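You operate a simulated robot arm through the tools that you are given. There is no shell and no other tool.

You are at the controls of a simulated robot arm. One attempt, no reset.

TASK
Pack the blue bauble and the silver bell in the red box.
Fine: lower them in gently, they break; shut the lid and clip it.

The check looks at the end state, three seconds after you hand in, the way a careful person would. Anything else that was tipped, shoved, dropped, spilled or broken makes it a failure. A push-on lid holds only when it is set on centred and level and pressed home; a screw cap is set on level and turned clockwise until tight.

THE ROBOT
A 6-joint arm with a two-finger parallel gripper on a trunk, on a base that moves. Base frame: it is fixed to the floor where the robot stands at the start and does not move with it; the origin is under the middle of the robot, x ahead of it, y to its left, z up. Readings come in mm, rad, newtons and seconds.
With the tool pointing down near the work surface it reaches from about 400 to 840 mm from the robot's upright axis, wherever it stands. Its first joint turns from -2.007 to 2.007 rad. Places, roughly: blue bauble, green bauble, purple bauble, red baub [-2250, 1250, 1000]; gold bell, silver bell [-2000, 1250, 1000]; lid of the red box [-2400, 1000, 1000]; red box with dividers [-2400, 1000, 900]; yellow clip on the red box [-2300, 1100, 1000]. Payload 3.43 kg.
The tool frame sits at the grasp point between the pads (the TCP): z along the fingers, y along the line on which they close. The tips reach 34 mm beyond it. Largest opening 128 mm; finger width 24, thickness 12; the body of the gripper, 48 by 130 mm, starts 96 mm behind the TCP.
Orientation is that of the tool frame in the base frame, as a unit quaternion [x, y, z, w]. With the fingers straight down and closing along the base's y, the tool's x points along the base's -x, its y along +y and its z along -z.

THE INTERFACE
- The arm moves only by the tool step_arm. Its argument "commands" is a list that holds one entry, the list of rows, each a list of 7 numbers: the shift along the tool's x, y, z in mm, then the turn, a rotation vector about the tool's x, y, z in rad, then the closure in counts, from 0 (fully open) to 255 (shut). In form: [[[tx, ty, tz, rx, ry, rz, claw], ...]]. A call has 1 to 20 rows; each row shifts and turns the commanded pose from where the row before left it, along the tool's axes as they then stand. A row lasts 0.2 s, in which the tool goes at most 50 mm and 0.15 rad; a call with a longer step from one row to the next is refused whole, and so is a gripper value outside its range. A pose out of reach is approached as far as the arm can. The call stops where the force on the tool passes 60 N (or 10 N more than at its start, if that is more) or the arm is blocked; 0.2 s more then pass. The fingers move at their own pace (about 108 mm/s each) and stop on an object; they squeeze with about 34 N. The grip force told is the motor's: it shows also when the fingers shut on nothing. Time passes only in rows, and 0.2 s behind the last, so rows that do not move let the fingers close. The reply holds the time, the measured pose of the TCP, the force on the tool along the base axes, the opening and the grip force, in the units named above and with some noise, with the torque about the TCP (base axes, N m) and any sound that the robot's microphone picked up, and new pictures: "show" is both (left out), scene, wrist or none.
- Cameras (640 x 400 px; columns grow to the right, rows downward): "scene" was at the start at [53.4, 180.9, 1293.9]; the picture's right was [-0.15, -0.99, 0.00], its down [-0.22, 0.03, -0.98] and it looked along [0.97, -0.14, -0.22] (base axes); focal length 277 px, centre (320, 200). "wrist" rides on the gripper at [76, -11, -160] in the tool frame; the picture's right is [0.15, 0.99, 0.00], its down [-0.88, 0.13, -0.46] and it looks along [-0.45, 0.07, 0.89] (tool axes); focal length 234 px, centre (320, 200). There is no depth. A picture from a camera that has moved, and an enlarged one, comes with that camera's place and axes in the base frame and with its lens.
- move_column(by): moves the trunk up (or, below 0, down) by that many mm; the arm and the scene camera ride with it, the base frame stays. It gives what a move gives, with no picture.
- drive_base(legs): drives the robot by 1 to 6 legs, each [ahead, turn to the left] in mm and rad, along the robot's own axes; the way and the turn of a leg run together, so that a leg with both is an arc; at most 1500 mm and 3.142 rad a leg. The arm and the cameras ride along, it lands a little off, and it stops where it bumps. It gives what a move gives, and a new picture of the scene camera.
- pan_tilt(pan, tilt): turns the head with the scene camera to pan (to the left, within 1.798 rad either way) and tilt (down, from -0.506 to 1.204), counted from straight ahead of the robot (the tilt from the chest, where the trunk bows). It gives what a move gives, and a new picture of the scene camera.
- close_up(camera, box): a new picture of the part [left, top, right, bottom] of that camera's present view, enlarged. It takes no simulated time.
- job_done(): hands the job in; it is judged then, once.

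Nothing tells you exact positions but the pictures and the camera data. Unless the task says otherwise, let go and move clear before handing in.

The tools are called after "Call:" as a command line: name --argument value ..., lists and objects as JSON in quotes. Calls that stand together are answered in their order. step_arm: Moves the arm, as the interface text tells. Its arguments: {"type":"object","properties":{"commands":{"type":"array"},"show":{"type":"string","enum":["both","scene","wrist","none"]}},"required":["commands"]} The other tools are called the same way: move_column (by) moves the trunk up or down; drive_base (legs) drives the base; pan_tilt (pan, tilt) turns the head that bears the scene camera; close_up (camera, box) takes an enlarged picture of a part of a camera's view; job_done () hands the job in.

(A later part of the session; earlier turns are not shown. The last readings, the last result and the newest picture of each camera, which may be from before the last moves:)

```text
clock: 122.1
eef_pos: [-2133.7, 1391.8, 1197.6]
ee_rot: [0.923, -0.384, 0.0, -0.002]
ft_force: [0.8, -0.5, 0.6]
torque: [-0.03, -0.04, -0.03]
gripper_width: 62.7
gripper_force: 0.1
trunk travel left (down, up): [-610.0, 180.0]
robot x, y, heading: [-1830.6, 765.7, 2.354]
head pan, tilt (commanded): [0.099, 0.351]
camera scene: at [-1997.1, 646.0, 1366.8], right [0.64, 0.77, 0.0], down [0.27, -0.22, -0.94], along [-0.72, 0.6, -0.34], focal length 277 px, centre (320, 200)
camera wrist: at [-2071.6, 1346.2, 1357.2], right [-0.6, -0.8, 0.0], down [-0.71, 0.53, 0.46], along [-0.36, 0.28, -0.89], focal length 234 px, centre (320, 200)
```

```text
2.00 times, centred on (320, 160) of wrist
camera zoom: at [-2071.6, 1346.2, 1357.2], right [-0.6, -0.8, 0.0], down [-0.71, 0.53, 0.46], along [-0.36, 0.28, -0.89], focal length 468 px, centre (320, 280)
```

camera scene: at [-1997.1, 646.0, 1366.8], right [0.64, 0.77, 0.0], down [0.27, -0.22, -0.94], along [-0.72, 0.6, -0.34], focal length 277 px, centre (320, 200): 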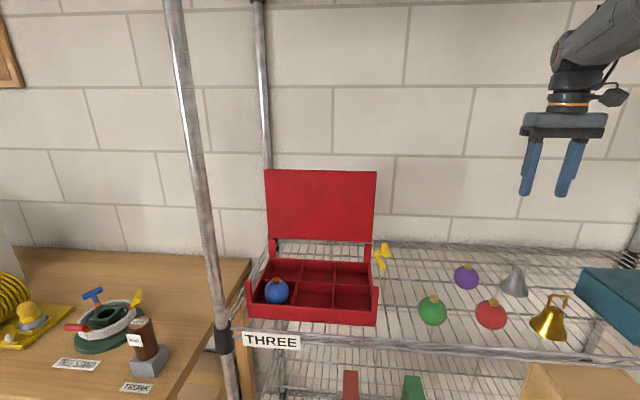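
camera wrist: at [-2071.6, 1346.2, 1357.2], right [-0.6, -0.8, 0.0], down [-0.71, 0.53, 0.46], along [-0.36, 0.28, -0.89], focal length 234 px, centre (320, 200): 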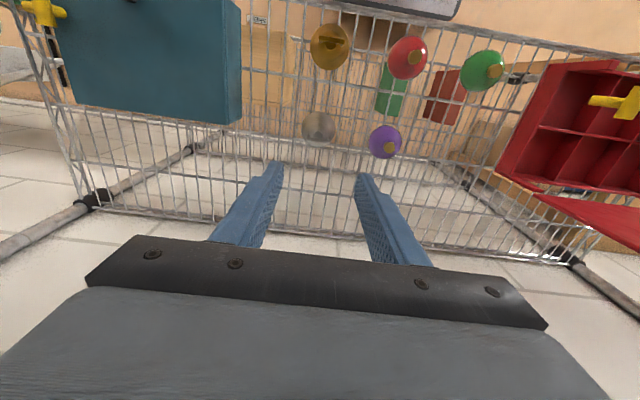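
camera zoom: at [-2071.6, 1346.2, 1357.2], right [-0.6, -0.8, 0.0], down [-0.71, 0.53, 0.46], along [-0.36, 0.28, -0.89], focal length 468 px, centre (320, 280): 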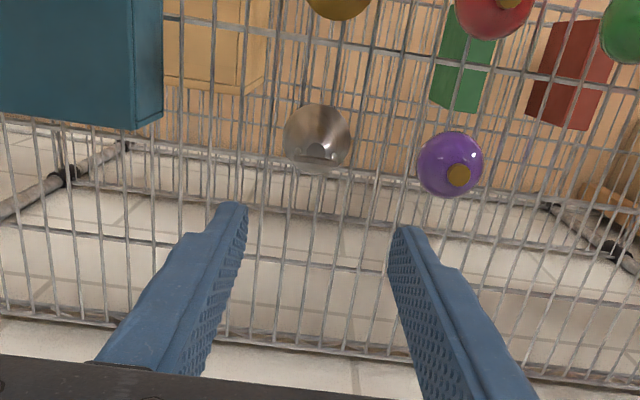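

The silver bell stands at about n=2498, t=-523, bail on top running left-right. I centre over it and come lower for a closer look.

Call:
step_arm --commands '[[[-5.2, -1.6, 20, 0, 0, 0, 130], [0, 0, 40, 0, 0, 0, 130], [0, 0, 40, 0, 0, 0, 130], [0, 0, 35, 0, 0, 0, 130], [0, 0, 0, 0, 0, 0, 130]]]'

Call:
close_up --camera "wrist" --box '[240, 110, 400, 210]'

Call:
pan_tilt --pan -0.35 --tilt 0.55

```text
clock: 123.3
eef_pos: [-2133.6, 1398.5, 1063.7]
ee_rot: [0.923, -0.384, -0.001, -0.002]
ft_force: [0.9, -0.5, 0.5]
torque: [-0.02, -0.02, 0.0]
gripper_width: 62.7
gripper_force: 0.0
trunk travel left (down, up): [-610.0, 180.0]
robot x, y, heading: [-1833.1, 769.6, 2.35]
head pan, tilt (commanded): [0.099, 0.351]
camera scene: at [-1997.1, 645.9, 1366.8], right [0.64, 0.77, 0.0], down [0.27, -0.22, -0.94], along [-0.72, 0.6, -0.34], focal length 277 px, centre (320, 200)
camera wrist: at [-2072.1, 1352.7, 1222.3], right [-0.6, -0.8, 0.0], down [-0.71, 0.53, 0.46], along [-0.36, 0.28, -0.89], focal length 234 px, centre (320, 200)
```

scene: 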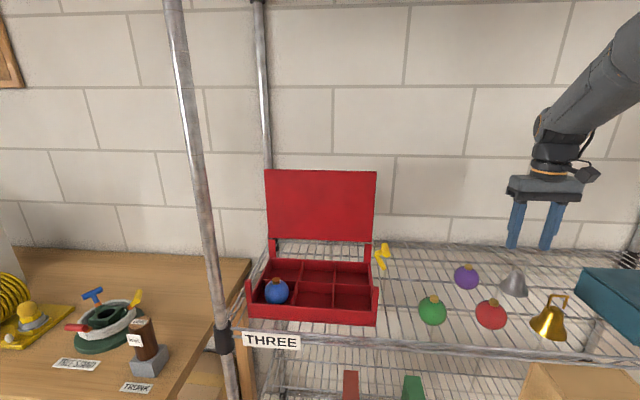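
wrist: 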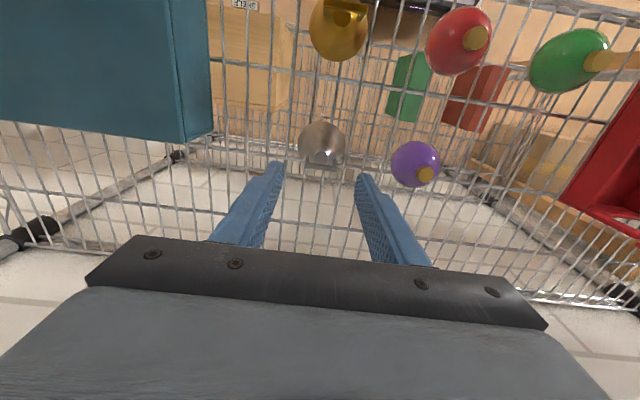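

```text
4.00 times, centred on (320, 160) of wrist
camera zoom: at [-2072.1, 1352.7, 1222.3], right [-0.6, -0.8, 0.0], down [-0.71, 0.53, 0.46], along [-0.36, 0.28, -0.89], focal length 937 px, centre (320, 360)
```

zoom: 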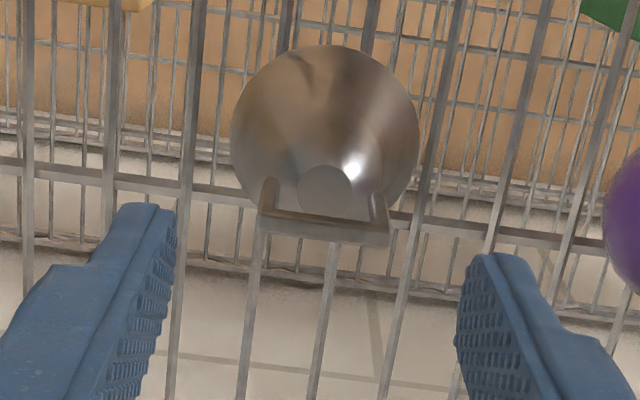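

```text
clock: 124.2
eef_pos: [-2133.5, 1398.3, 1062.3]
ee_rot: [0.923, -0.384, 0.0, -0.002]
ft_force: [0.3, 0.1, -0.2]
torque: [-0.01, 0.01, -0.04]
gripper_width: 62.6
gripper_force: 0.1
trunk travel left (down, up): [-610.0, 180.0]
robot x, y, heading: [-1835.8, 772.1, 2.354]
head pan, tilt (commanded): [-0.351, 0.55]
camera scene: at [-1962.8, 668.3, 1348.6], right [0.91, 0.42, 0.0], down [0.22, -0.47, -0.85], along [-0.36, 0.77, -0.52], focal length 277 px, centre (320, 200)
```

scene: 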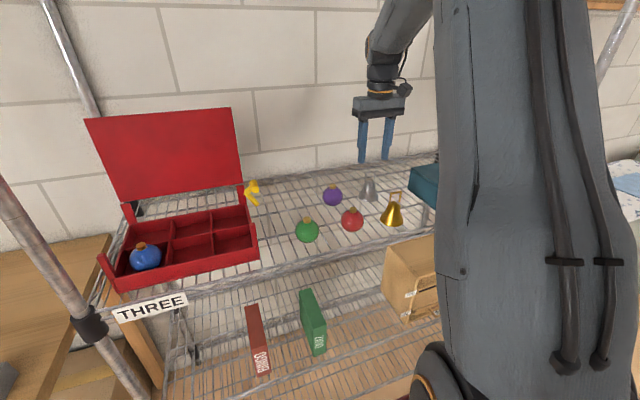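

Call:
close_up --camera "scene" --box '[320, 130, 440, 230]'

Call:
close_up --camera "scene" --box '[80, 90, 280, 300]'

```text
4.00 times, centred on (380, 180) of scene
camera zoom: at [-1962.8, 668.3, 1348.6], right [0.91, 0.42, 0.0], down [0.22, -0.47, -0.85], along [-0.36, 0.77, -0.52], focal length 1109 px, centre (80, 280)
```

zoom: 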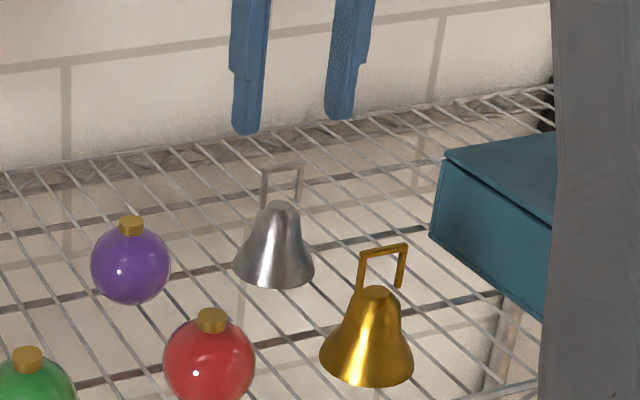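

```text
1.90 times, centred on (180, 195) of scene
camera zoom: at [-1962.8, 668.3, 1348.6], right [0.91, 0.42, 0.0], down [0.22, -0.47, -0.85], along [-0.36, 0.77, -0.52], focal length 528 px, centre (587, 210)
```

zoom: 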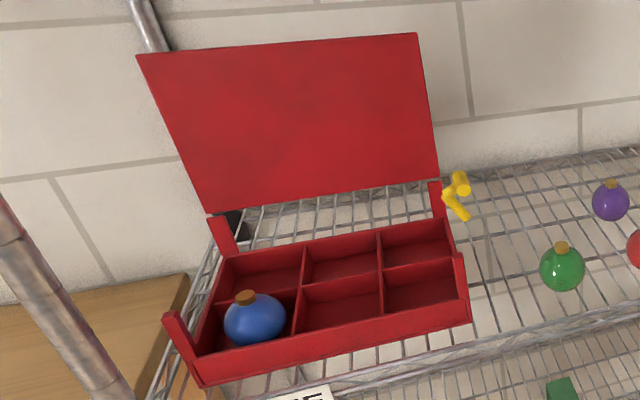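

The bell is ~88 mm tall (bail top ≈ z 996, bail ≈32 mm wide along left-right). I centre on the bail and descend so the fingers flank its legs, then close.

Call:
step_arm --commands '[[[-1.5, 1.7, 0, 0, 0, 0, 130], [0, 0, 15, 0, 0, 0, 130], [0, 0, 15, 0, 0, 0, 130], [0, 0, 15, 0, 0, 0, 140], [0, 0, 10, 0, 0, 0, 150], [0, 0, 3, 0, 0, 0, 150], [0, 0, 0, 0, 0, 0, 150]]]'

Call:
close_up --camera "wrist" --box '[240, 120, 400, 220]'

Call:
close_up --camera "scene" --box '[320, 130, 440, 230]'

```text
clock: 125.8
eef_pos: [-2136.5, 1398.8, 1005.7]
ee_rot: [0.923, -0.384, 0.0, -0.002]
ft_force: [0.2, -0.2, 0.8]
torque: [0.01, -0.01, -0.02]
gripper_width: 52.5
gripper_force: 0.1
trunk travel left (down, up): [-610.0, 180.0]
robot x, y, heading: [-1831.6, 773.3, 2.355]
head pan, tilt (commanded): [-0.351, 0.55]
camera scene: at [-1962.7, 668.3, 1348.5], right [0.91, 0.42, 0.0], down [0.22, -0.47, -0.85], along [-0.36, 0.77, -0.52], focal length 277 px, centre (320, 200)
camera wrist: at [-2074.0, 1352.7, 1164.2], right [-0.6, -0.8, 0.0], down [-0.71, 0.53, 0.46], along [-0.36, 0.28, -0.89], focal length 234 px, centre (320, 200)
```

scene: 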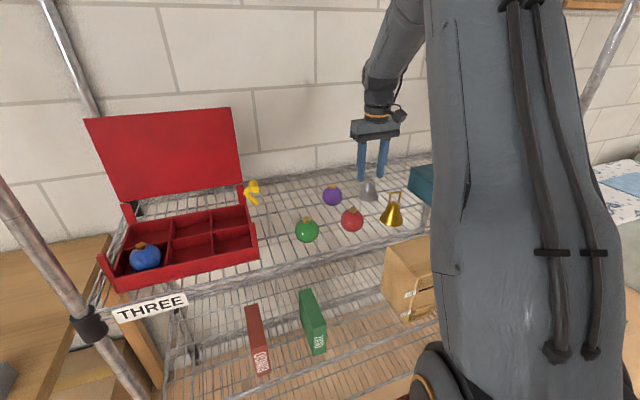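
wrist: 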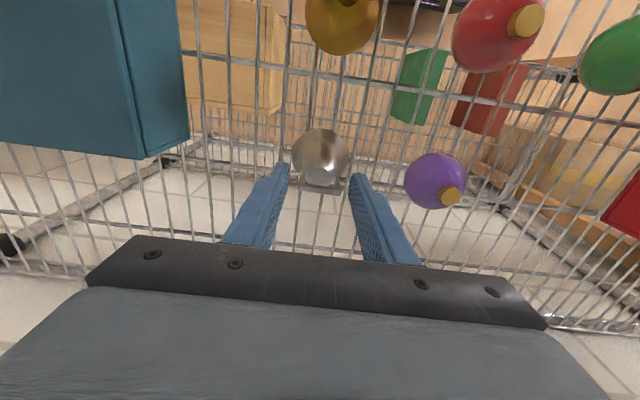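

```text
4.00 times, centred on (320, 170) of wrist
camera zoom: at [-2074.0, 1352.7, 1164.2], right [-0.6, -0.8, 0.0], down [-0.71, 0.53, 0.46], along [-0.36, 0.28, -0.89], focal length 937 px, centre (320, 320)
```

zoom: 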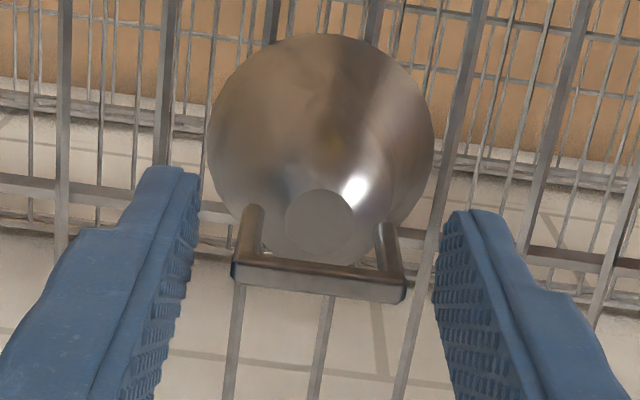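

```text
4.00 times, centred on (380, 180) of scene
camera zoom: at [-1962.7, 668.3, 1348.5], right [0.91, 0.42, 0.0], down [0.22, -0.47, -0.85], along [-0.36, 0.77, -0.52], focal length 1109 px, centre (80, 280)
```

zoom: 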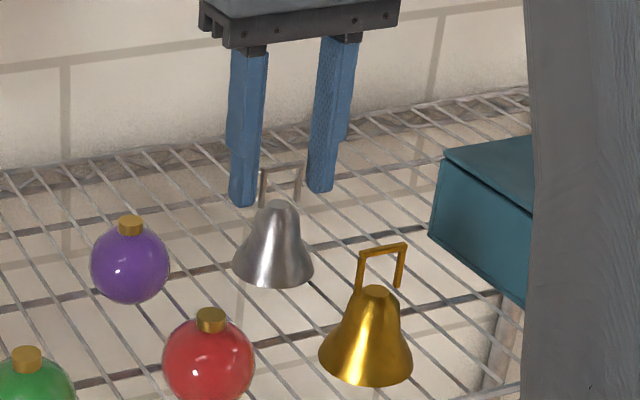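

The bail is centred between the fingers. I close on its legs.

Call:
step_arm --commands '[[[0, 0, 0, 0, 0, 0, 175], [0, 0, 0, 0, 0, 0, 185], [0, 0, 0, 0, 0, 0, 200], [0, 0, 0, 0, 0, 0, 255], [0, 0, 0, 0, 0, 0, 255], [0, 0, 0, 0, 0, 0, 255]]]'

Call:
close_up --camera "wrist" --box '[240, 120, 400, 220]'

Call:
close_up --camera "scene" --box '[320, 130, 440, 230]'

```text
clock: 127.2
eef_pos: [-2137.3, 1397.2, 1004.4]
ee_rot: [0.923, -0.384, 0.0, -0.001]
ft_force: [-1.0, 0.4, -0.3]
torque: [-0.04, 0.02, -0.01]
gripper_width: 34.5
gripper_force: 13.9
trunk travel left (down, up): [-610.0, 180.0]
robot x, y, heading: [-1835.2, 775.1, 2.35]
head pan, tilt (commanded): [-0.351, 0.55]
camera scene: at [-1962.7, 668.3, 1348.5], right [0.91, 0.42, 0.0], down [0.22, -0.47, -0.85], along [-0.36, 0.77, -0.52], focal length 277 px, centre (320, 200)
camera wrist: at [-2074.0, 1352.7, 1164.3], right [-0.6, -0.8, 0.0], down [-0.71, 0.53, 0.46], along [-0.36, 0.28, -0.89], focal length 234 px, centre (320, 200)
```

scene: 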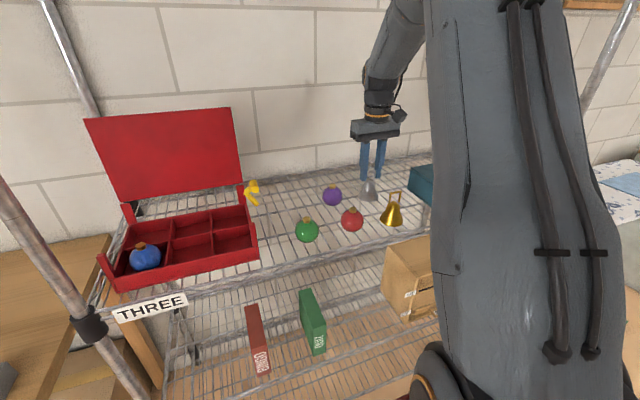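
wrist: 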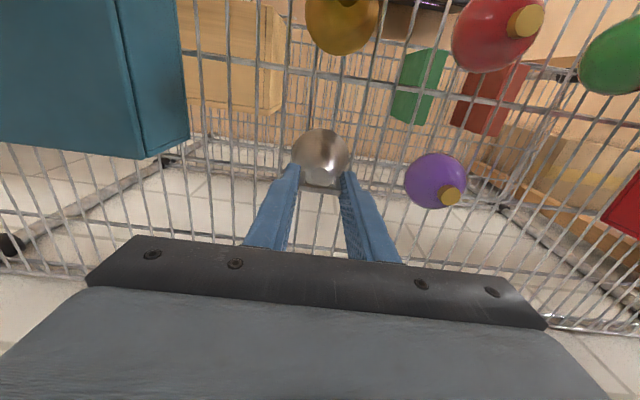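

```text
4.00 times, centred on (320, 170) of wrist
camera zoom: at [-2074.0, 1352.7, 1164.3], right [-0.6, -0.8, 0.0], down [-0.71, 0.53, 0.46], along [-0.36, 0.28, -0.89], focal length 937 px, centre (320, 320)
```

zoom: 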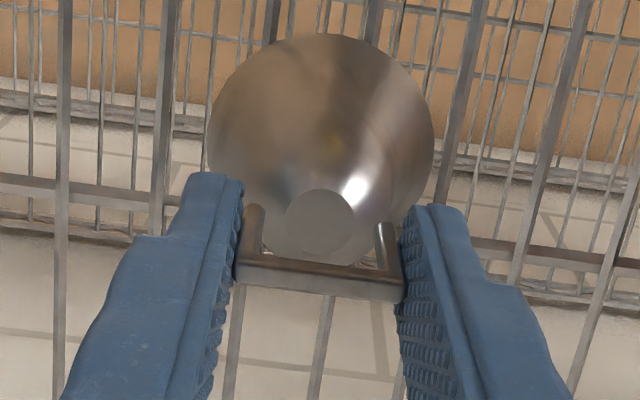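

```text
4.00 times, centred on (380, 180) of scene
camera zoom: at [-1962.7, 668.3, 1348.5], right [0.91, 0.42, 0.0], down [0.22, -0.47, -0.85], along [-0.36, 0.77, -0.52], focal length 1109 px, centre (80, 280)
```

zoom: 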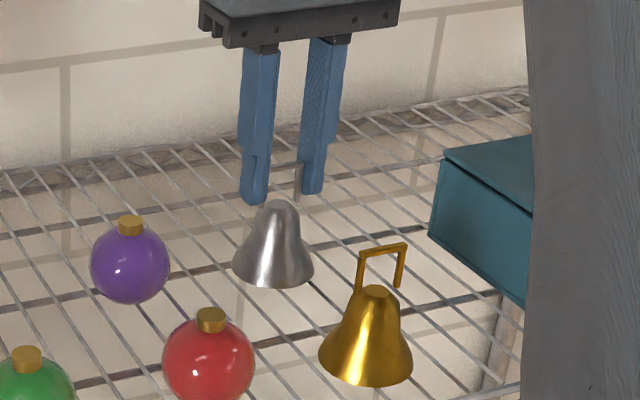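

Gripped at 34.5 mm. I lift slowly and check.

Call:
step_arm --commands '[[[0, 0, 0, 0, 0, 0, 255], [0, 0, -2, 0, 0, 0, 255], [0, 0, -3, 0, 0, 0, 255], [0, 0, -5, 0, 0, 0, 255], [0, 0, -5, 0, 0, 0, 255], [0, 0, 0, 0, 0, 0, 255]]]' --show "wrist"

Call:
close_up --camera "scene" --box '[320, 130, 440, 230]'

```text
clock: 128.6
eef_pos: [-2137.5, 1398.9, 1020.8]
ee_rot: [0.923, -0.384, -0.001, -0.002]
ft_force: [1.3, 0.0, -0.6]
torque: [-0.02, 0.0, -0.01]
gripper_width: 34.3
gripper_force: 14.7
trunk travel left (down, up): [-610.0, 180.0]
robot x, y, heading: [-1834.0, 768.8, 2.349]
head pan, tilt (commanded): [-0.351, 0.55]
camera wrist: at [-2074.8, 1352.6, 1179.6], right [-0.6, -0.8, 0.0], down [-0.71, 0.53, 0.46], along [-0.36, 0.28, -0.89], focal length 234 px, centre (320, 200)
```

wrist: 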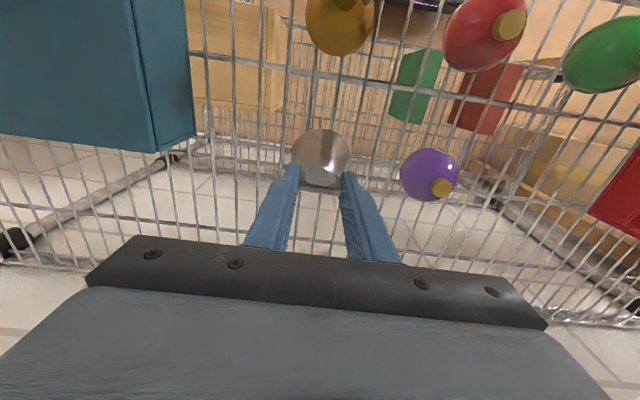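

```text
4.00 times, centred on (380, 180) of scene
camera zoom: at [-1962.7, 668.3, 1348.5], right [0.91, 0.42, 0.0], down [0.22, -0.47, -0.85], along [-0.36, 0.77, -0.52], focal length 1109 px, centre (80, 280)
```

zoom: 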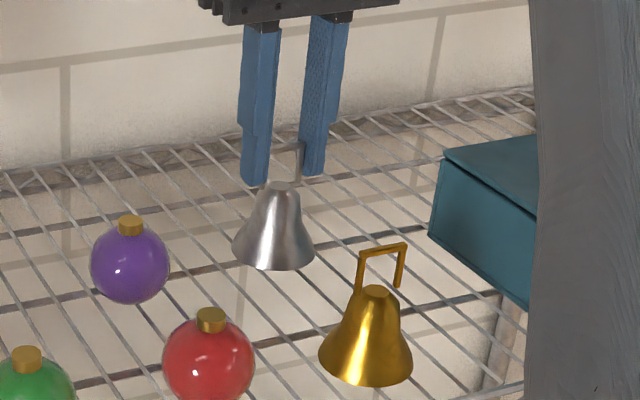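

The bell hangs level. I raise it high, draw back to the front-row depth, then carry it left over the front-middle compartment.

Call:
step_arm --commands '[[[0, 0, -15, 0, 0, 0, 255], [0, 0, -25, 0, 0, 0, 255], [0, 0, -25, 0, 0, 0, 255], [0, 0, -25, 0, 0, 0, 255], [0, 0, -25, 0, 0, 0, 255], [0, 0, -25, 0, 0, 0, 255], [0, 0, -25, 0, 0, 0, 255], [0, 0, -25, 0, 0, 0, 255], [0, 0, -8, 0, 0, 0, 255], [20, 0, 0, 0, 0, 0, 255], [30, 0, 0, 0, 0, 0, 255], [30, 0, 0, 0, 0, 0, 255], [25, 0, 0, 0, 0, 0, 255], [8, 0, 0, 0, 0, 0, 255], [0, 0, 0, 0, 0, 0, 255]]]' --show "scene"

Call:
step_arm --commands '[[[0, 20, 0, 0, 0, 0, 255], [0, 35, 0, 0, 0, 0, 255], [0, 40, 0, 0, 0, 0, 255], [0, 40, 0, 0, 0, 0, 255], [0, 40, 0, 0, 0, 0, 255], [0, 40, 0, 0, 0, 0, 255], [0, 40, 0, 0, 0, 0, 255], [0, 40, 0, 0, 0, 0, 255], [0, 40, 0, 0, 0, 0, 255], [0, 40, 0, 0, 0, 0, 255], [0, 40, 0, 0, 0, 0, 255], [0, 40, 0, 0, 0, 0, 255], [0, 30, 0, 0, 0, 0, 255], [0, 14, 0, 0, 0, 0, 255], [0, 0, 0, 0, 0, 0, 255]]]'

Call:
close_up --camera "wrist" --box '[160, 60, 480, 260]'

```text
clock: 131.8
eef_pos: [-2056.6, 1315.6, 1216.6]
ee_rot: [0.924, -0.383, -0.001, -0.002]
ft_force: [-0.9, 0.3, -1.1]
torque: [0.01, 0.01, 0.01]
gripper_width: 34.6
gripper_force: 13.8
trunk travel left (down, up): [-610.0, 180.0]
robot x, y, heading: [-1834.9, 768.6, 2.353]
head pan, tilt (commanded): [-0.351, 0.55]
camera scene: at [-1962.7, 668.2, 1348.5], right [0.91, 0.42, 0.0], down [0.22, -0.47, -0.85], along [-0.36, 0.77, -0.52], focal length 277 px, centre (320, 200)
```

scene: 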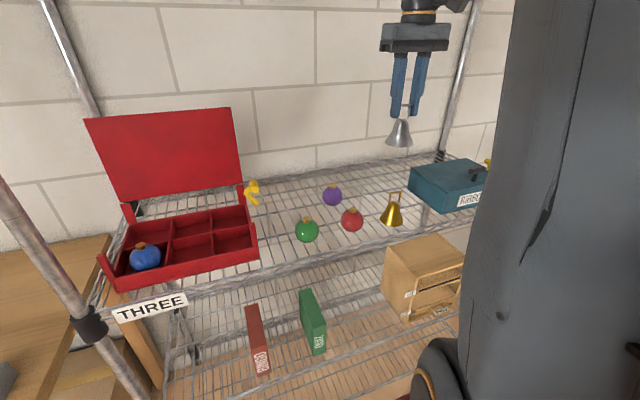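

```text
clock: 135.0
eef_pos: [-2410.4, 965.4, 1216.4]
ee_rot: [0.923, -0.384, -0.001, -0.002]
ft_force: [1.0, -0.1, -1.2]
torque: [-0.01, 0.0, 0.03]
gripper_width: 34.7
gripper_force: 14.2
trunk travel left (down, up): [-610.0, 180.0]
robot x, y, heading: [-1831.5, 772.3, 2.356]
head pan, tilt (commanded): [-0.351, 0.55]
camera scene: at [-1962.8, 668.2, 1348.5], right [0.91, 0.42, 0.0], down [0.22, -0.47, -0.85], along [-0.36, 0.77, -0.52], focal length 277 px, centre (320, 200)
camera wrist: at [-2349.6, 920.3, 1375.8], right [-0.6, -0.8, 0.0], down [-0.71, 0.53, 0.46], along [-0.36, 0.28, -0.89], focal length 234 px, centre (320, 200)
```

scene: 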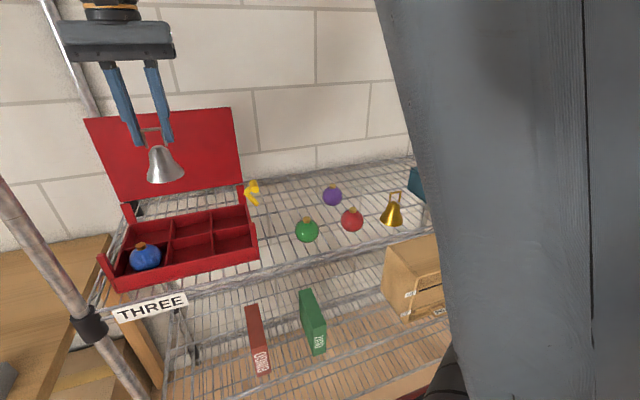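
wrist: 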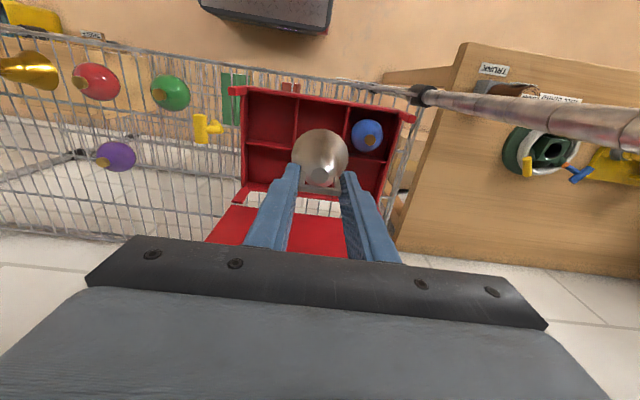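

```text
2.00 times, centred on (320, 160) of wrist
camera zoom: at [-2349.6, 920.3, 1375.8], right [-0.6, -0.8, 0.0], down [-0.71, 0.53, 0.46], along [-0.36, 0.28, -0.89], focal length 468 px, centre (320, 280)
```

zoom: 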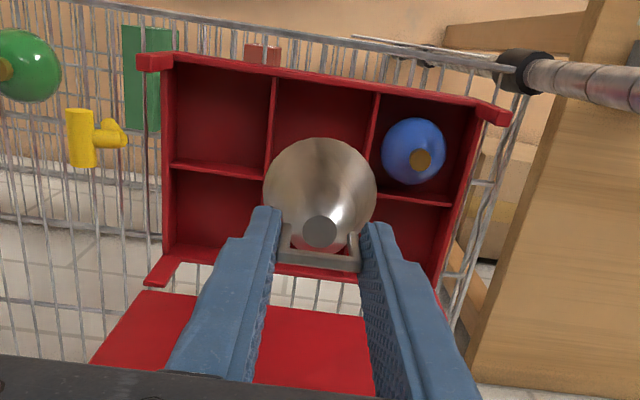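

Centred over the front-middle compartment within ~1.5 mm. I lower most of the way.

Call:
step_arm --commands '[[[-1, 1.4, 0, 0, 0, 0, 255], [0, 0, 20, 0, 0, 0, 255], [0, 0, 20, 0, 0, 0, 255], [0, 0, 20, 0, 0, 0, 255], [0, 0, 20, 0, 0, 0, 255], [0, 0, 20, 0, 0, 0, 255], [0, 0, 20, 0, 0, 0, 255], [0, 0, 20, 0, 0, 0, 255], [0, 0, 10, 0, 0, 0, 255], [0, 0, 0, 0, 0, 0, 255]]]'

Call:
close_up --camera "wrist" --box '[160, 60, 480, 260]'

Call:
close_up --camera "scene" --box '[80, 90, 280, 300]'

```text
clock: 137.2
eef_pos: [-2411.2, 965.1, 1064.8]
ee_rot: [0.923, -0.384, 0.0, -0.003]
ft_force: [-0.4, -0.6, -0.8]
torque: [-0.01, -0.05, 0.03]
gripper_width: 34.5
gripper_force: 13.7
trunk travel left (down, up): [-610.0, 180.0]
robot x, y, heading: [-1835.1, 772.5, 2.352]
head pan, tilt (commanded): [-0.351, 0.55]
camera scene: at [-1962.8, 668.2, 1348.5], right [0.91, 0.42, 0.0], down [0.22, -0.47, -0.85], along [-0.36, 0.77, -0.52], focal length 277 px, centre (320, 200)
camera wrist: at [-2349.9, 919.9, 1225.3], right [-0.6, -0.8, 0.0], down [-0.71, 0.53, 0.46], along [-0.36, 0.28, -0.89], focal length 234 px, centre (320, 200)
```

scene: 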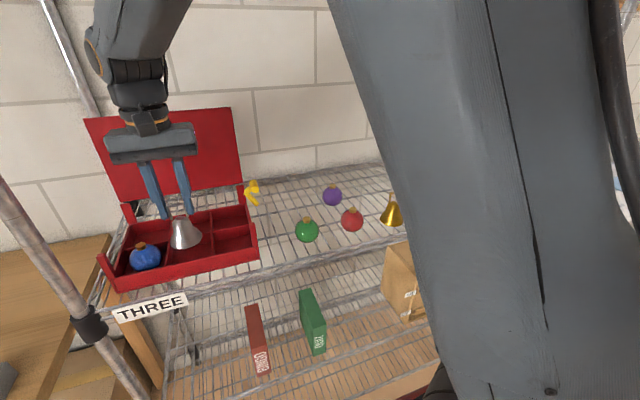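
wrist: 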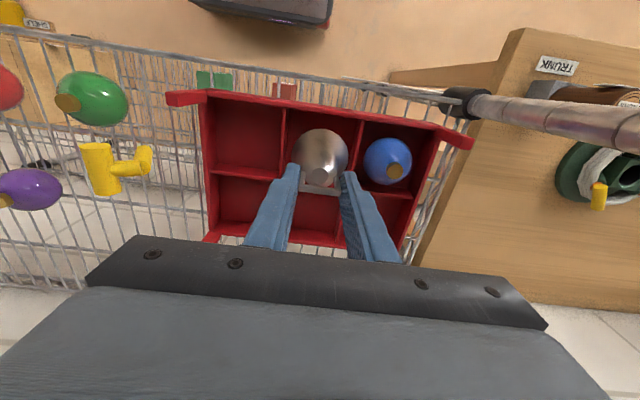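

```text
2.00 times, centred on (320, 160) of wrist
camera zoom: at [-2349.9, 919.9, 1225.3], right [-0.6, -0.8, 0.0], down [-0.71, 0.53, 0.46], along [-0.36, 0.28, -0.89], focal length 468 px, centre (320, 280)
```

zoom: 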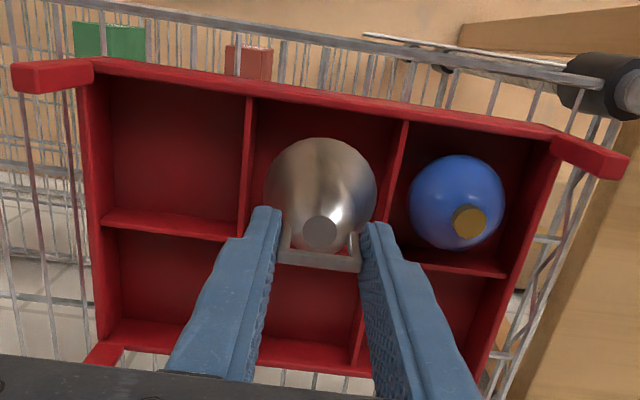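

```text
1.90 times, centred on (180, 195) of scene
camera zoom: at [-1962.8, 668.2, 1348.5], right [0.91, 0.42, 0.0], down [0.22, -0.47, -0.85], along [-0.36, 0.77, -0.52], focal length 528 px, centre (587, 210)
```

zoom: 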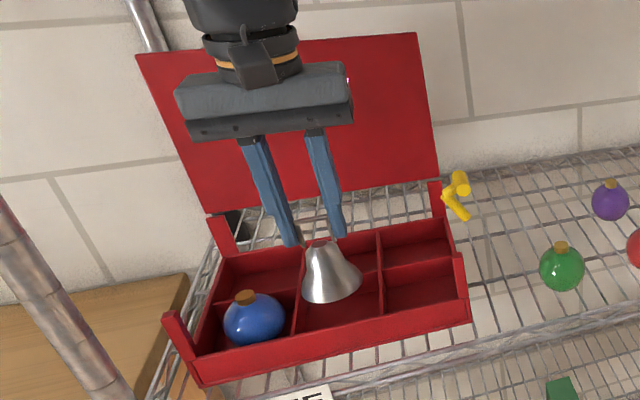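

Call:
step_arm --commands '[[[0, 0, 10, 0, 0, 0, 255], [0, 0, 10, 0, 0, 0, 255], [0, 0, 8, 0, 0, 0, 255], [0, 0, 5, 0, 0, 0, 255], [0, 0, 3, 0, 0, 0, 255], [0, 0, 2, 0, 0, 0, 255], [0, 0, 2, 0, 0, 0, 255], [0, 0, 2, 0, 0, 0, 255], [0, 0, 2, 0, 0, 0, 255], [0, 0, 2, 0, 0, 0, 255], [0, 0, 0, 0, 0, 0, 255]]]' --show "wrist"

Call:
close_up --camera "scene" --box '[90, 180, 270, 300]'

```text
clock: 139.6
eef_pos: [-2413.3, 966.2, 1019.5]
ee_rot: [0.923, -0.384, -0.001, -0.002]
ft_force: [-0.2, 0.0, -1.2]
torque: [0.03, 0.01, 0.04]
gripper_width: 34.5
gripper_force: 13.3
trunk travel left (down, up): [-610.0, 180.0]
robot x, y, heading: [-1836.6, 767.1, 2.353]
head pan, tilt (commanded): [-0.351, 0.55]
camera wrist: at [-2350.9, 920.2, 1179.2], right [-0.6, -0.8, 0.0], down [-0.71, 0.53, 0.46], along [-0.36, 0.28, -0.89], focal length 234 px, centre (320, 200)
```

wrist: 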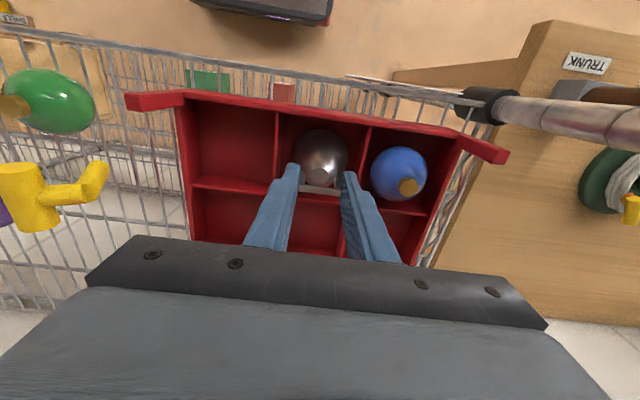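

```text
3.33 times, centred on (180, 240) of scene
camera zoom: at [-1962.8, 668.2, 1348.5], right [0.91, 0.42, 0.0], down [0.22, -0.47, -0.85], along [-0.36, 0.77, -0.52], focal length 924 px, centre (787, 67)
```

zoom: 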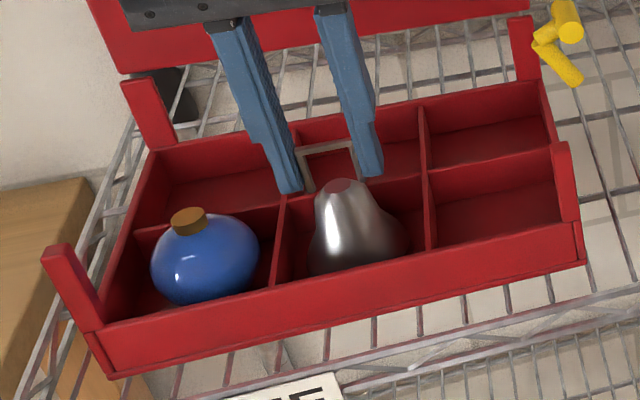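

Call:
step_arm --commands '[[[0, 0, 2, 0, 0, 0, 255], [0, 0, 2, 0, 0, 0, 255], [0, 0, 1, 0, 0, 0, 255], [0, 0, 0, 0, 0, 0, 255]]]' --show "none"

```text
clock: 140.6
eef_pos: [-2414.0, 965.7, 1013.7]
ee_rot: [0.923, -0.384, 0.001, -0.002]
ft_force: [0.0, -0.6, -0.4]
torque: [-0.01, -0.01, -0.01]
gripper_width: 34.8
gripper_force: 14.0
trunk travel left (down, up): [-610.0, 180.0]
robot x, y, heading: [-1835.7, 769.0, 2.353]
head pan, tilt (commanded): [-0.351, 0.55]
```

Call:
step_arm --commands '[[[0, 0, 1, 0, 0, 0, 255], [0, 0, 1, 0, 0, 0, 255], [0, 0, 0, 0, 0, 0, 255]]]' --show "none"

```text
clock: 141.4
eef_pos: [-2412.8, 965.9, 1012.7]
ee_rot: [0.923, -0.384, 0.0, -0.002]
ft_force: [0.1, 0.0, -0.3]
torque: [-0.03, -0.02, 0.0]
gripper_width: 34.6
gripper_force: 13.9
trunk travel left (down, up): [-610.0, 180.0]
robot x, y, heading: [-1832.4, 773.2, 2.351]
head pan, tilt (commanded): [-0.351, 0.55]
```

Call:
step_arm --commands '[[[0, 0, 0.7, 0, 0, 0, 255], [0, 0, 0.7, 0, 0, 0, 255], [0, 0, 0, 0, 0, 0, 255]]]' --show "none"

```text
clock: 142.2
eef_pos: [-2412.4, 966.6, 1012.6]
ee_rot: [0.923, -0.385, -0.001, -0.003]
ft_force: [-0.1, -0.1, -0.6]
torque: [0.0, -0.02, 0.03]
gripper_width: 34.3
gripper_force: 13.7
trunk travel left (down, up): [-610.0, 180.0]
robot x, y, heading: [-1834.8, 769.8, 2.35]
head pan, tilt (commanded): [-0.351, 0.55]
```

Call:
step_arm --commands '[[[0, 0, 0.7, 0, 0, 0, 255], [0, 0, 0.5, 0, 0, 0, 255], [0, 0, 0, 0, 0, 0, 255]]]' --show "none"

```text
clock: 143.0
eef_pos: [-2412.4, 965.8, 1010.8]
ee_rot: [0.923, -0.384, -0.001, -0.002]
ft_force: [1.2, -0.2, 3.4]
torque: [-0.08, 0.0, 0.03]
gripper_width: 34.5
gripper_force: 14.1
trunk travel left (down, up): [-610.0, 180.0]
robot x, y, heading: [-1836.5, 769.6, 2.353]
head pan, tilt (commanded): [-0.351, 0.55]
```

Light contact (3 N): the bell is on the floor. I open the fingers gradually.

Call:
step_arm --commands '[[[0, 0, 0, 0, 0, 0, 186], [0, 0, 0, 0, 0, 0, 182], [0, 0, 0, 0, 0, 0, 176], [0, 0, 0, 0, 0, 0, 168], [0, 0, 0, 0, 0, 0, 160], [0, 0, 0, 0, 0, 0, 160]]]' --show "wrist"

Call:
close_up --camera "scene" --box '[90, 180, 270, 300]'

Call:
close_up --camera "wrist" --box '[240, 100, 440, 225]'

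```text
clock: 144.4
eef_pos: [-2412.6, 967.1, 1009.5]
ee_rot: [0.923, -0.384, 0.0, -0.002]
ft_force: [0.5, -0.7, 0.2]
torque: [0.02, 0.02, 0.0]
gripper_width: 47.7
gripper_force: 0.2
trunk travel left (down, up): [-610.0, 180.0]
robot x, y, heading: [-1831.3, 770.7, 2.351]
head pan, tilt (commanded): [-0.351, 0.55]
camera wrist: at [-2351.0, 920.5, 1170.0], right [-0.6, -0.8, 0.0], down [-0.71, 0.53, 0.46], along [-0.36, 0.28, -0.89], focal length 234 px, centre (320, 200)
```

wrist: 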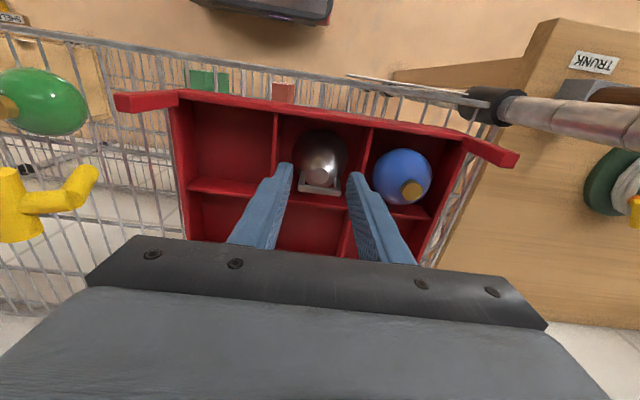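

```text
3.33 times, centred on (180, 240) of scene
camera zoom: at [-1962.8, 668.2, 1348.5], right [0.91, 0.42, 0.0], down [0.22, -0.47, -0.85], along [-0.36, 0.77, -0.52], focal length 924 px, centre (787, 67)
```

zoom: 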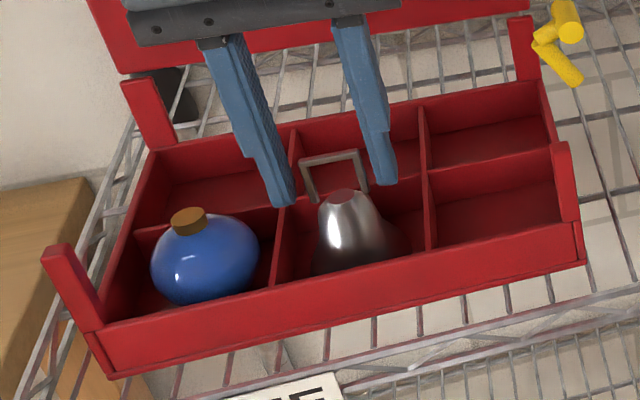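

```text
3.20 times, centred on (340, 162) of wrist
camera zoom: at [-2351.0, 920.5, 1170.0], right [-0.6, -0.8, 0.0], down [-0.71, 0.53, 0.46], along [-0.36, 0.28, -0.89], focal length 749 px, centre (256, 320)
```

zoom: 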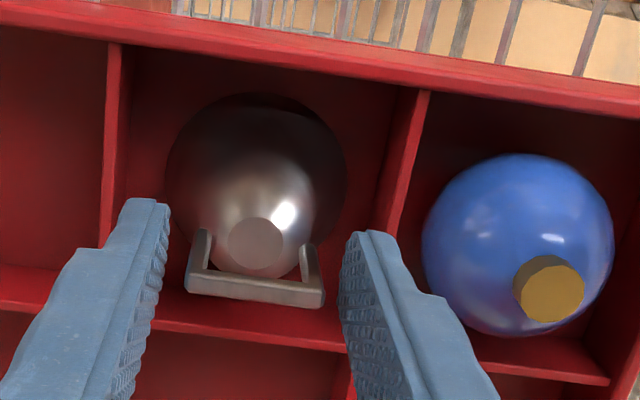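

Both ornaments now stand upright in their compartments. I rise straight up, clear of everything, and go back over the lid's top to behind it, the way I came.

Call:
step_arm --commands '[[[0, 0, -5, 0, 0, 0, 160], [0, 0, -15, 0, 0, 0, 160], [0, 0, -30, 0, 0, 0, 160], [0, 0, -40, 0, 0, 0, 160], [0, 0, -40, 0, 0, 0, 130], [0, 0, -40, 0, 0, 0, 100], [0, 0, -40, 0, 0, 0, 100], [0, 0, -40, 0, 0, 0, 100], [0, 0, -26, 0, 0, 0, 100], [-30, 0, 0, 0, 0, 0, 100], [-40, 0, 0, 0, 0, 0, 100], [-40, 0, 0, 0, 0, 0, 100], [-35, 0, 0, 0, 0, 0, 100], [-18, 0, 0, 0, 0, 0, 100], [0, 0, 0, 0, 0, 0, 100]]]'

Call:
close_up --camera "wrist" --box '[160, 80, 480, 280]'

```text
clock: 147.6
eef_pos: [-2526.8, 1080.3, 1286.1]
ee_rot: [0.923, -0.384, 0.0, -0.002]
ft_force: [0.2, 1.0, 0.2]
torque: [-0.01, -0.01, 0.0]
gripper_width: 77.7
gripper_force: 0.1
trunk travel left (down, up): [-610.0, 180.0]
robot x, y, heading: [-1834.9, 771.0, 2.354]
head pan, tilt (commanded): [-0.351, 0.55]
camera scene: at [-1963.0, 668.2, 1348.5], right [0.91, 0.42, 0.0], down [0.22, -0.47, -0.85], along [-0.36, 0.77, -0.52], focal length 277 px, centre (320, 200)
camera wrist: at [-2465.3, 1034.3, 1446.6], right [-0.6, -0.8, 0.0], down [-0.71, 0.53, 0.46], along [-0.36, 0.28, -0.89], focal length 234 px, centre (320, 200)
```

scene: 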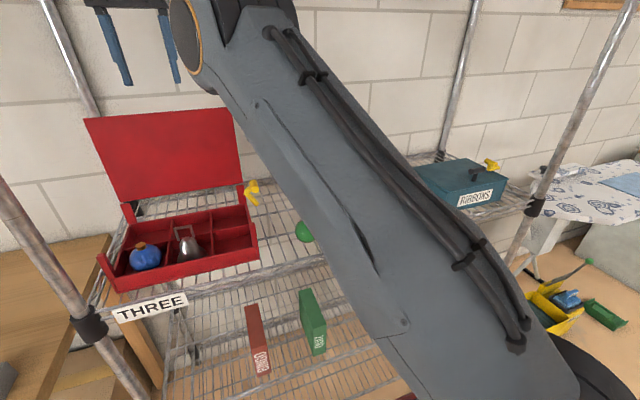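
wrist: 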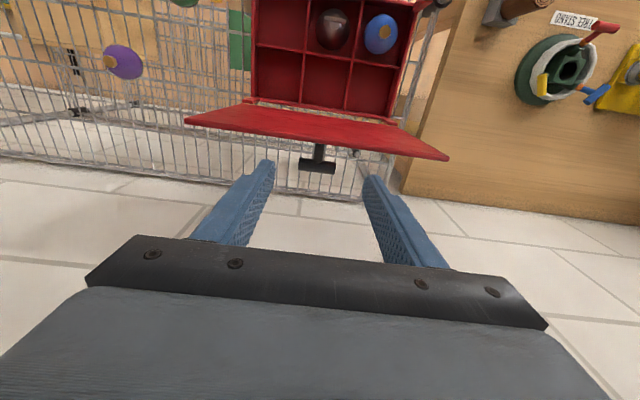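

```text
2.00 times, centred on (320, 180) of wrist
camera zoom: at [-2465.3, 1034.3, 1446.6], right [-0.6, -0.8, 0.0], down [-0.71, 0.53, 0.46], along [-0.36, 0.28, -0.89], focal length 468 px, centre (320, 240)
```

zoom: 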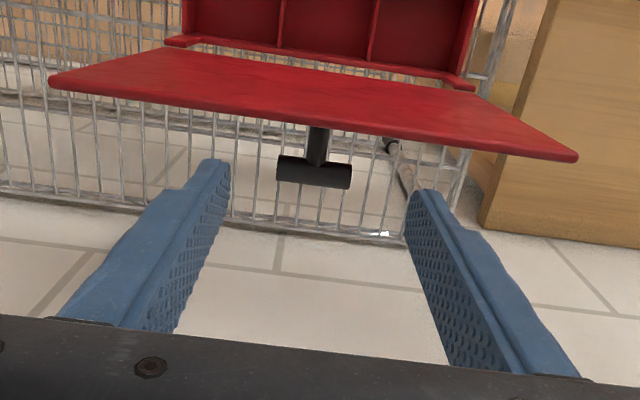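

The lid rests at about 82°, its bar ~11 mm further back than my TCP and ~95 mm below. I pre-shift slightly and lower the trunk by the same 85 mm so the open fingers straddle the bar again.

Call:
step_arm --commands '[[[8, -1.9, 0, 0, 0, 0, 100], [0, 0, 0, 0, 0, 0, 100]]]' --show "none"

Call:
move_column --by -85

Call:
close_up --camera "wrist" --box '[160, 80, 480, 280]'

```text
clock: 148.2
eef_pos: [-2520.7, 1076.5, 1286.6]
ee_rot: [0.923, -0.384, -0.001, -0.002]
ft_force: [-0.2, 0.1, -0.3]
torque: [0.03, -0.01, 0.02]
gripper_width: 77.7
gripper_force: 0.1
trunk travel left (down, up): [-610.0, 180.0]
robot x, y, heading: [-1834.4, 766.5, 2.353]
head pan, tilt (commanded): [-0.351, 0.55]
```

```text
clock: 149.1
eef_pos: [-2520.0, 1076.6, 1237.1]
ee_rot: [0.923, -0.384, -0.014, -0.003]
ft_force: [-0.5, 0.3, 20.3]
torque: [0.41, -0.7, 0.24]
gripper_width: 77.6
gripper_force: 0.1
trunk travel left (down, up): [-546.0, 244.0]
robot x, y, heading: [-1836.5, 770.9, 2.35]
head pan, tilt (commanded): [-0.351, 0.55]
stopped: the force on the tool passed its limit at 83 N (the readings are from after the stop); the commanded pose is now the measured one
```

```text
2.00 times, centred on (320, 180) of wrist
camera zoom: at [-2454.2, 1029.0, 1395.0], right [-0.6, -0.8, 0.0], down [-0.7, 0.53, 0.48], along [-0.39, 0.29, -0.88], focal length 468 px, centre (320, 240)
```

zoom: 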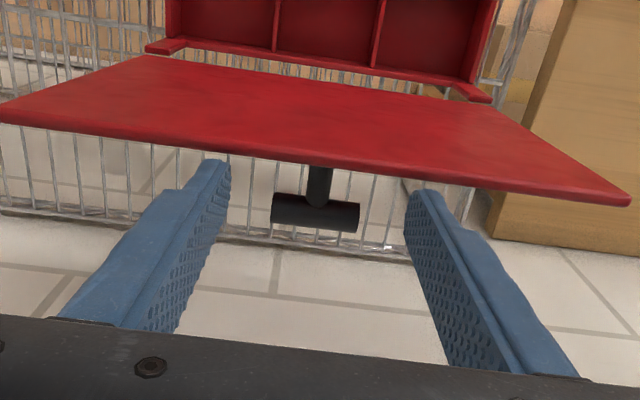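

The fingertips touched the lid's top edge on the way down (the lid is nearer vertical than I took it). I back straight up to unload and look.

Call:
step_arm --commands '[[[0, 0, -10, 0, 0, 0, 100], [0, 0, -15, 0, 0, 0, 100], [0, 0, -10, 0, 0, 0, 100], [0, 0, 0, 0, 0, 0, 100]]]'

Call:
pan_tilt --pan 0.1 --tilt 0.3

Call:
close_up --camera "wrist" --box '[160, 80, 480, 280]'

```text
clock: 150.1
eef_pos: [-2520.9, 1076.7, 1268.6]
ee_rot: [0.923, -0.384, -0.012, -0.002]
ft_force: [-0.1, 0.1, -0.1]
torque: [-0.01, 0.02, -0.03]
gripper_width: 77.8
gripper_force: 0.0
trunk travel left (down, up): [-546.0, 244.0]
robot x, y, heading: [-1831.4, 772.3, 2.355]
head pan, tilt (commanded): [-0.351, 0.55]
camera scene: at [-1975.4, 680.8, 1284.5], right [0.91, 0.42, 0.0], down [0.22, -0.47, -0.85], along [-0.36, 0.77, -0.52], focal length 277 px, centre (320, 200)
camera wrist: at [-2455.6, 1028.7, 1427.6], right [-0.6, -0.8, 0.0], down [-0.7, 0.53, 0.48], along [-0.38, 0.28, -0.88], focal length 234 px, centre (320, 200)
```

scene: 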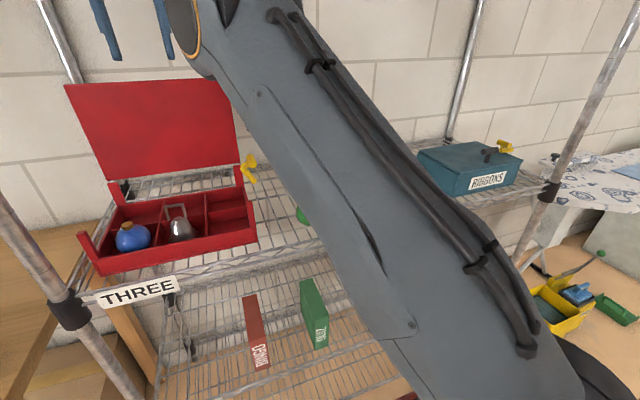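
wrist: 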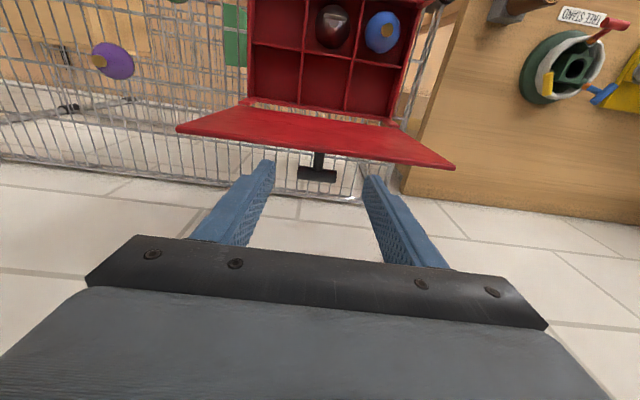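

```text
clock: 151.0
eef_pos: [-2521.9, 1075.9, 1269.8]
ee_rot: [0.923, -0.384, -0.013, -0.002]
ft_force: [-0.5, -0.2, -1.1]
torque: [-0.02, -0.01, 0.0]
gripper_width: 77.9
gripper_force: 0.1
trunk travel left (down, up): [-546.0, 244.0]
robot x, y, heading: [-1834.7, 772.1, 2.351]
head pan, tilt (commanded): [0.099, 0.3]
camera scene: at [-2009.9, 658.7, 1307.4], right [0.64, 0.77, 0.0], down [0.23, -0.19, -0.96], along [-0.74, 0.61, -0.3], focal length 277 px, centre (320, 200)
```

scene: 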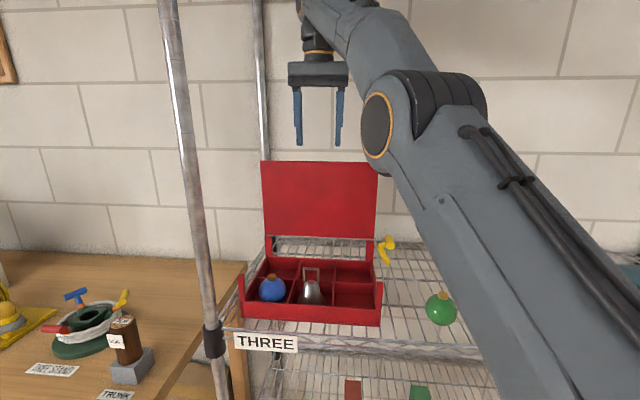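

```text
2.00 times, centred on (320, 180) of wrist
camera zoom: at [-2455.6, 1028.7, 1427.6], right [-0.6, -0.8, 0.0], down [-0.7, 0.53, 0.48], along [-0.38, 0.28, -0.88], focal length 468 px, centre (320, 240)
```

zoom: 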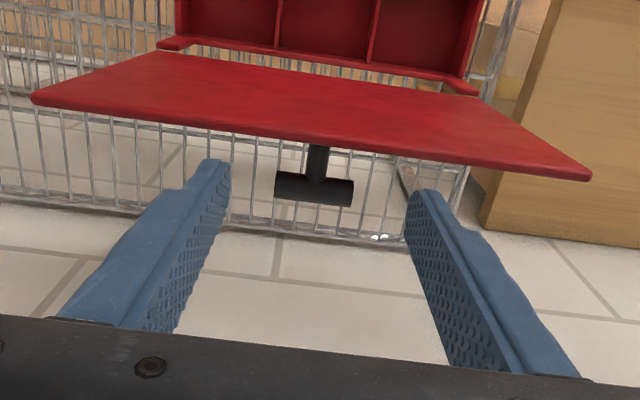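

The lid and contents are unaffected. The bar is ~16 mm further back than the TCP; I correct the slight tool tilt, move back over it, and check before descending.

Call:
step_arm --commands '[[[-8, -0.7, 0, 0.0064, 0.0256, -0.003, 100], [-8, -0.7, 0, 0, 0, 0, 100], [0, 0, 0, 0, 0, 0, 100]]]' --show "wrist"

Call:
close_up --camera "wrist" --box '[160, 80, 480, 280]'

```text
clock: 151.8
eef_pos: [-2518.6, 1082.8, 1258.6]
ee_rot: [0.924, -0.383, 0.0, 0.0]
ft_force: [-0.3, -0.3, 0.8]
torque: [-0.01, -0.01, 0.01]
gripper_width: 77.8
gripper_force: 0.0
out of reach, approached as far as the arm can: row 1, 2
trunk travel left (down, up): [-546.0, 244.0]
robot x, y, heading: [-1834.2, 769.9, 2.357]
head pan, tilt (commanded): [0.099, 0.3]
camera wrist: at [-2456.7, 1037.9, 1419.0], right [-0.6, -0.8, 0.0], down [-0.71, 0.53, 0.46], along [-0.37, 0.27, -0.89], focal length 234 px, centre (320, 200)
```

wrist: 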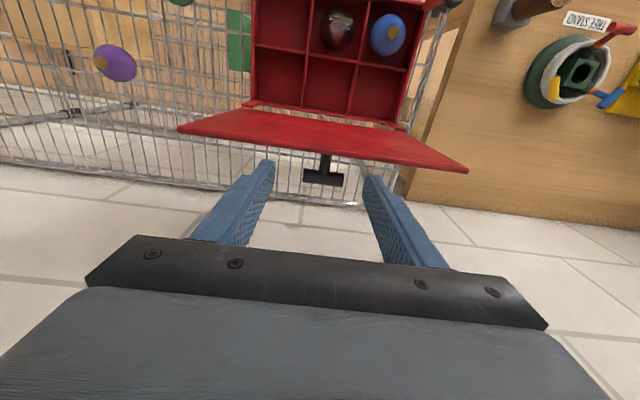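

```text
2.00 times, centred on (320, 180) of wrist
camera zoom: at [-2456.7, 1037.9, 1419.0], right [-0.6, -0.8, 0.0], down [-0.71, 0.53, 0.46], along [-0.37, 0.27, -0.89], focal length 468 px, centre (320, 240)
```

zoom: 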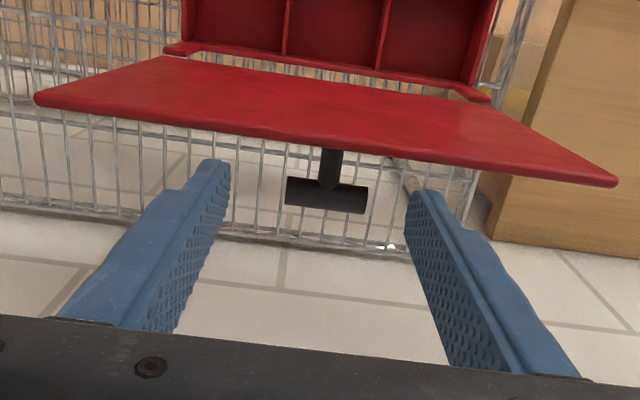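

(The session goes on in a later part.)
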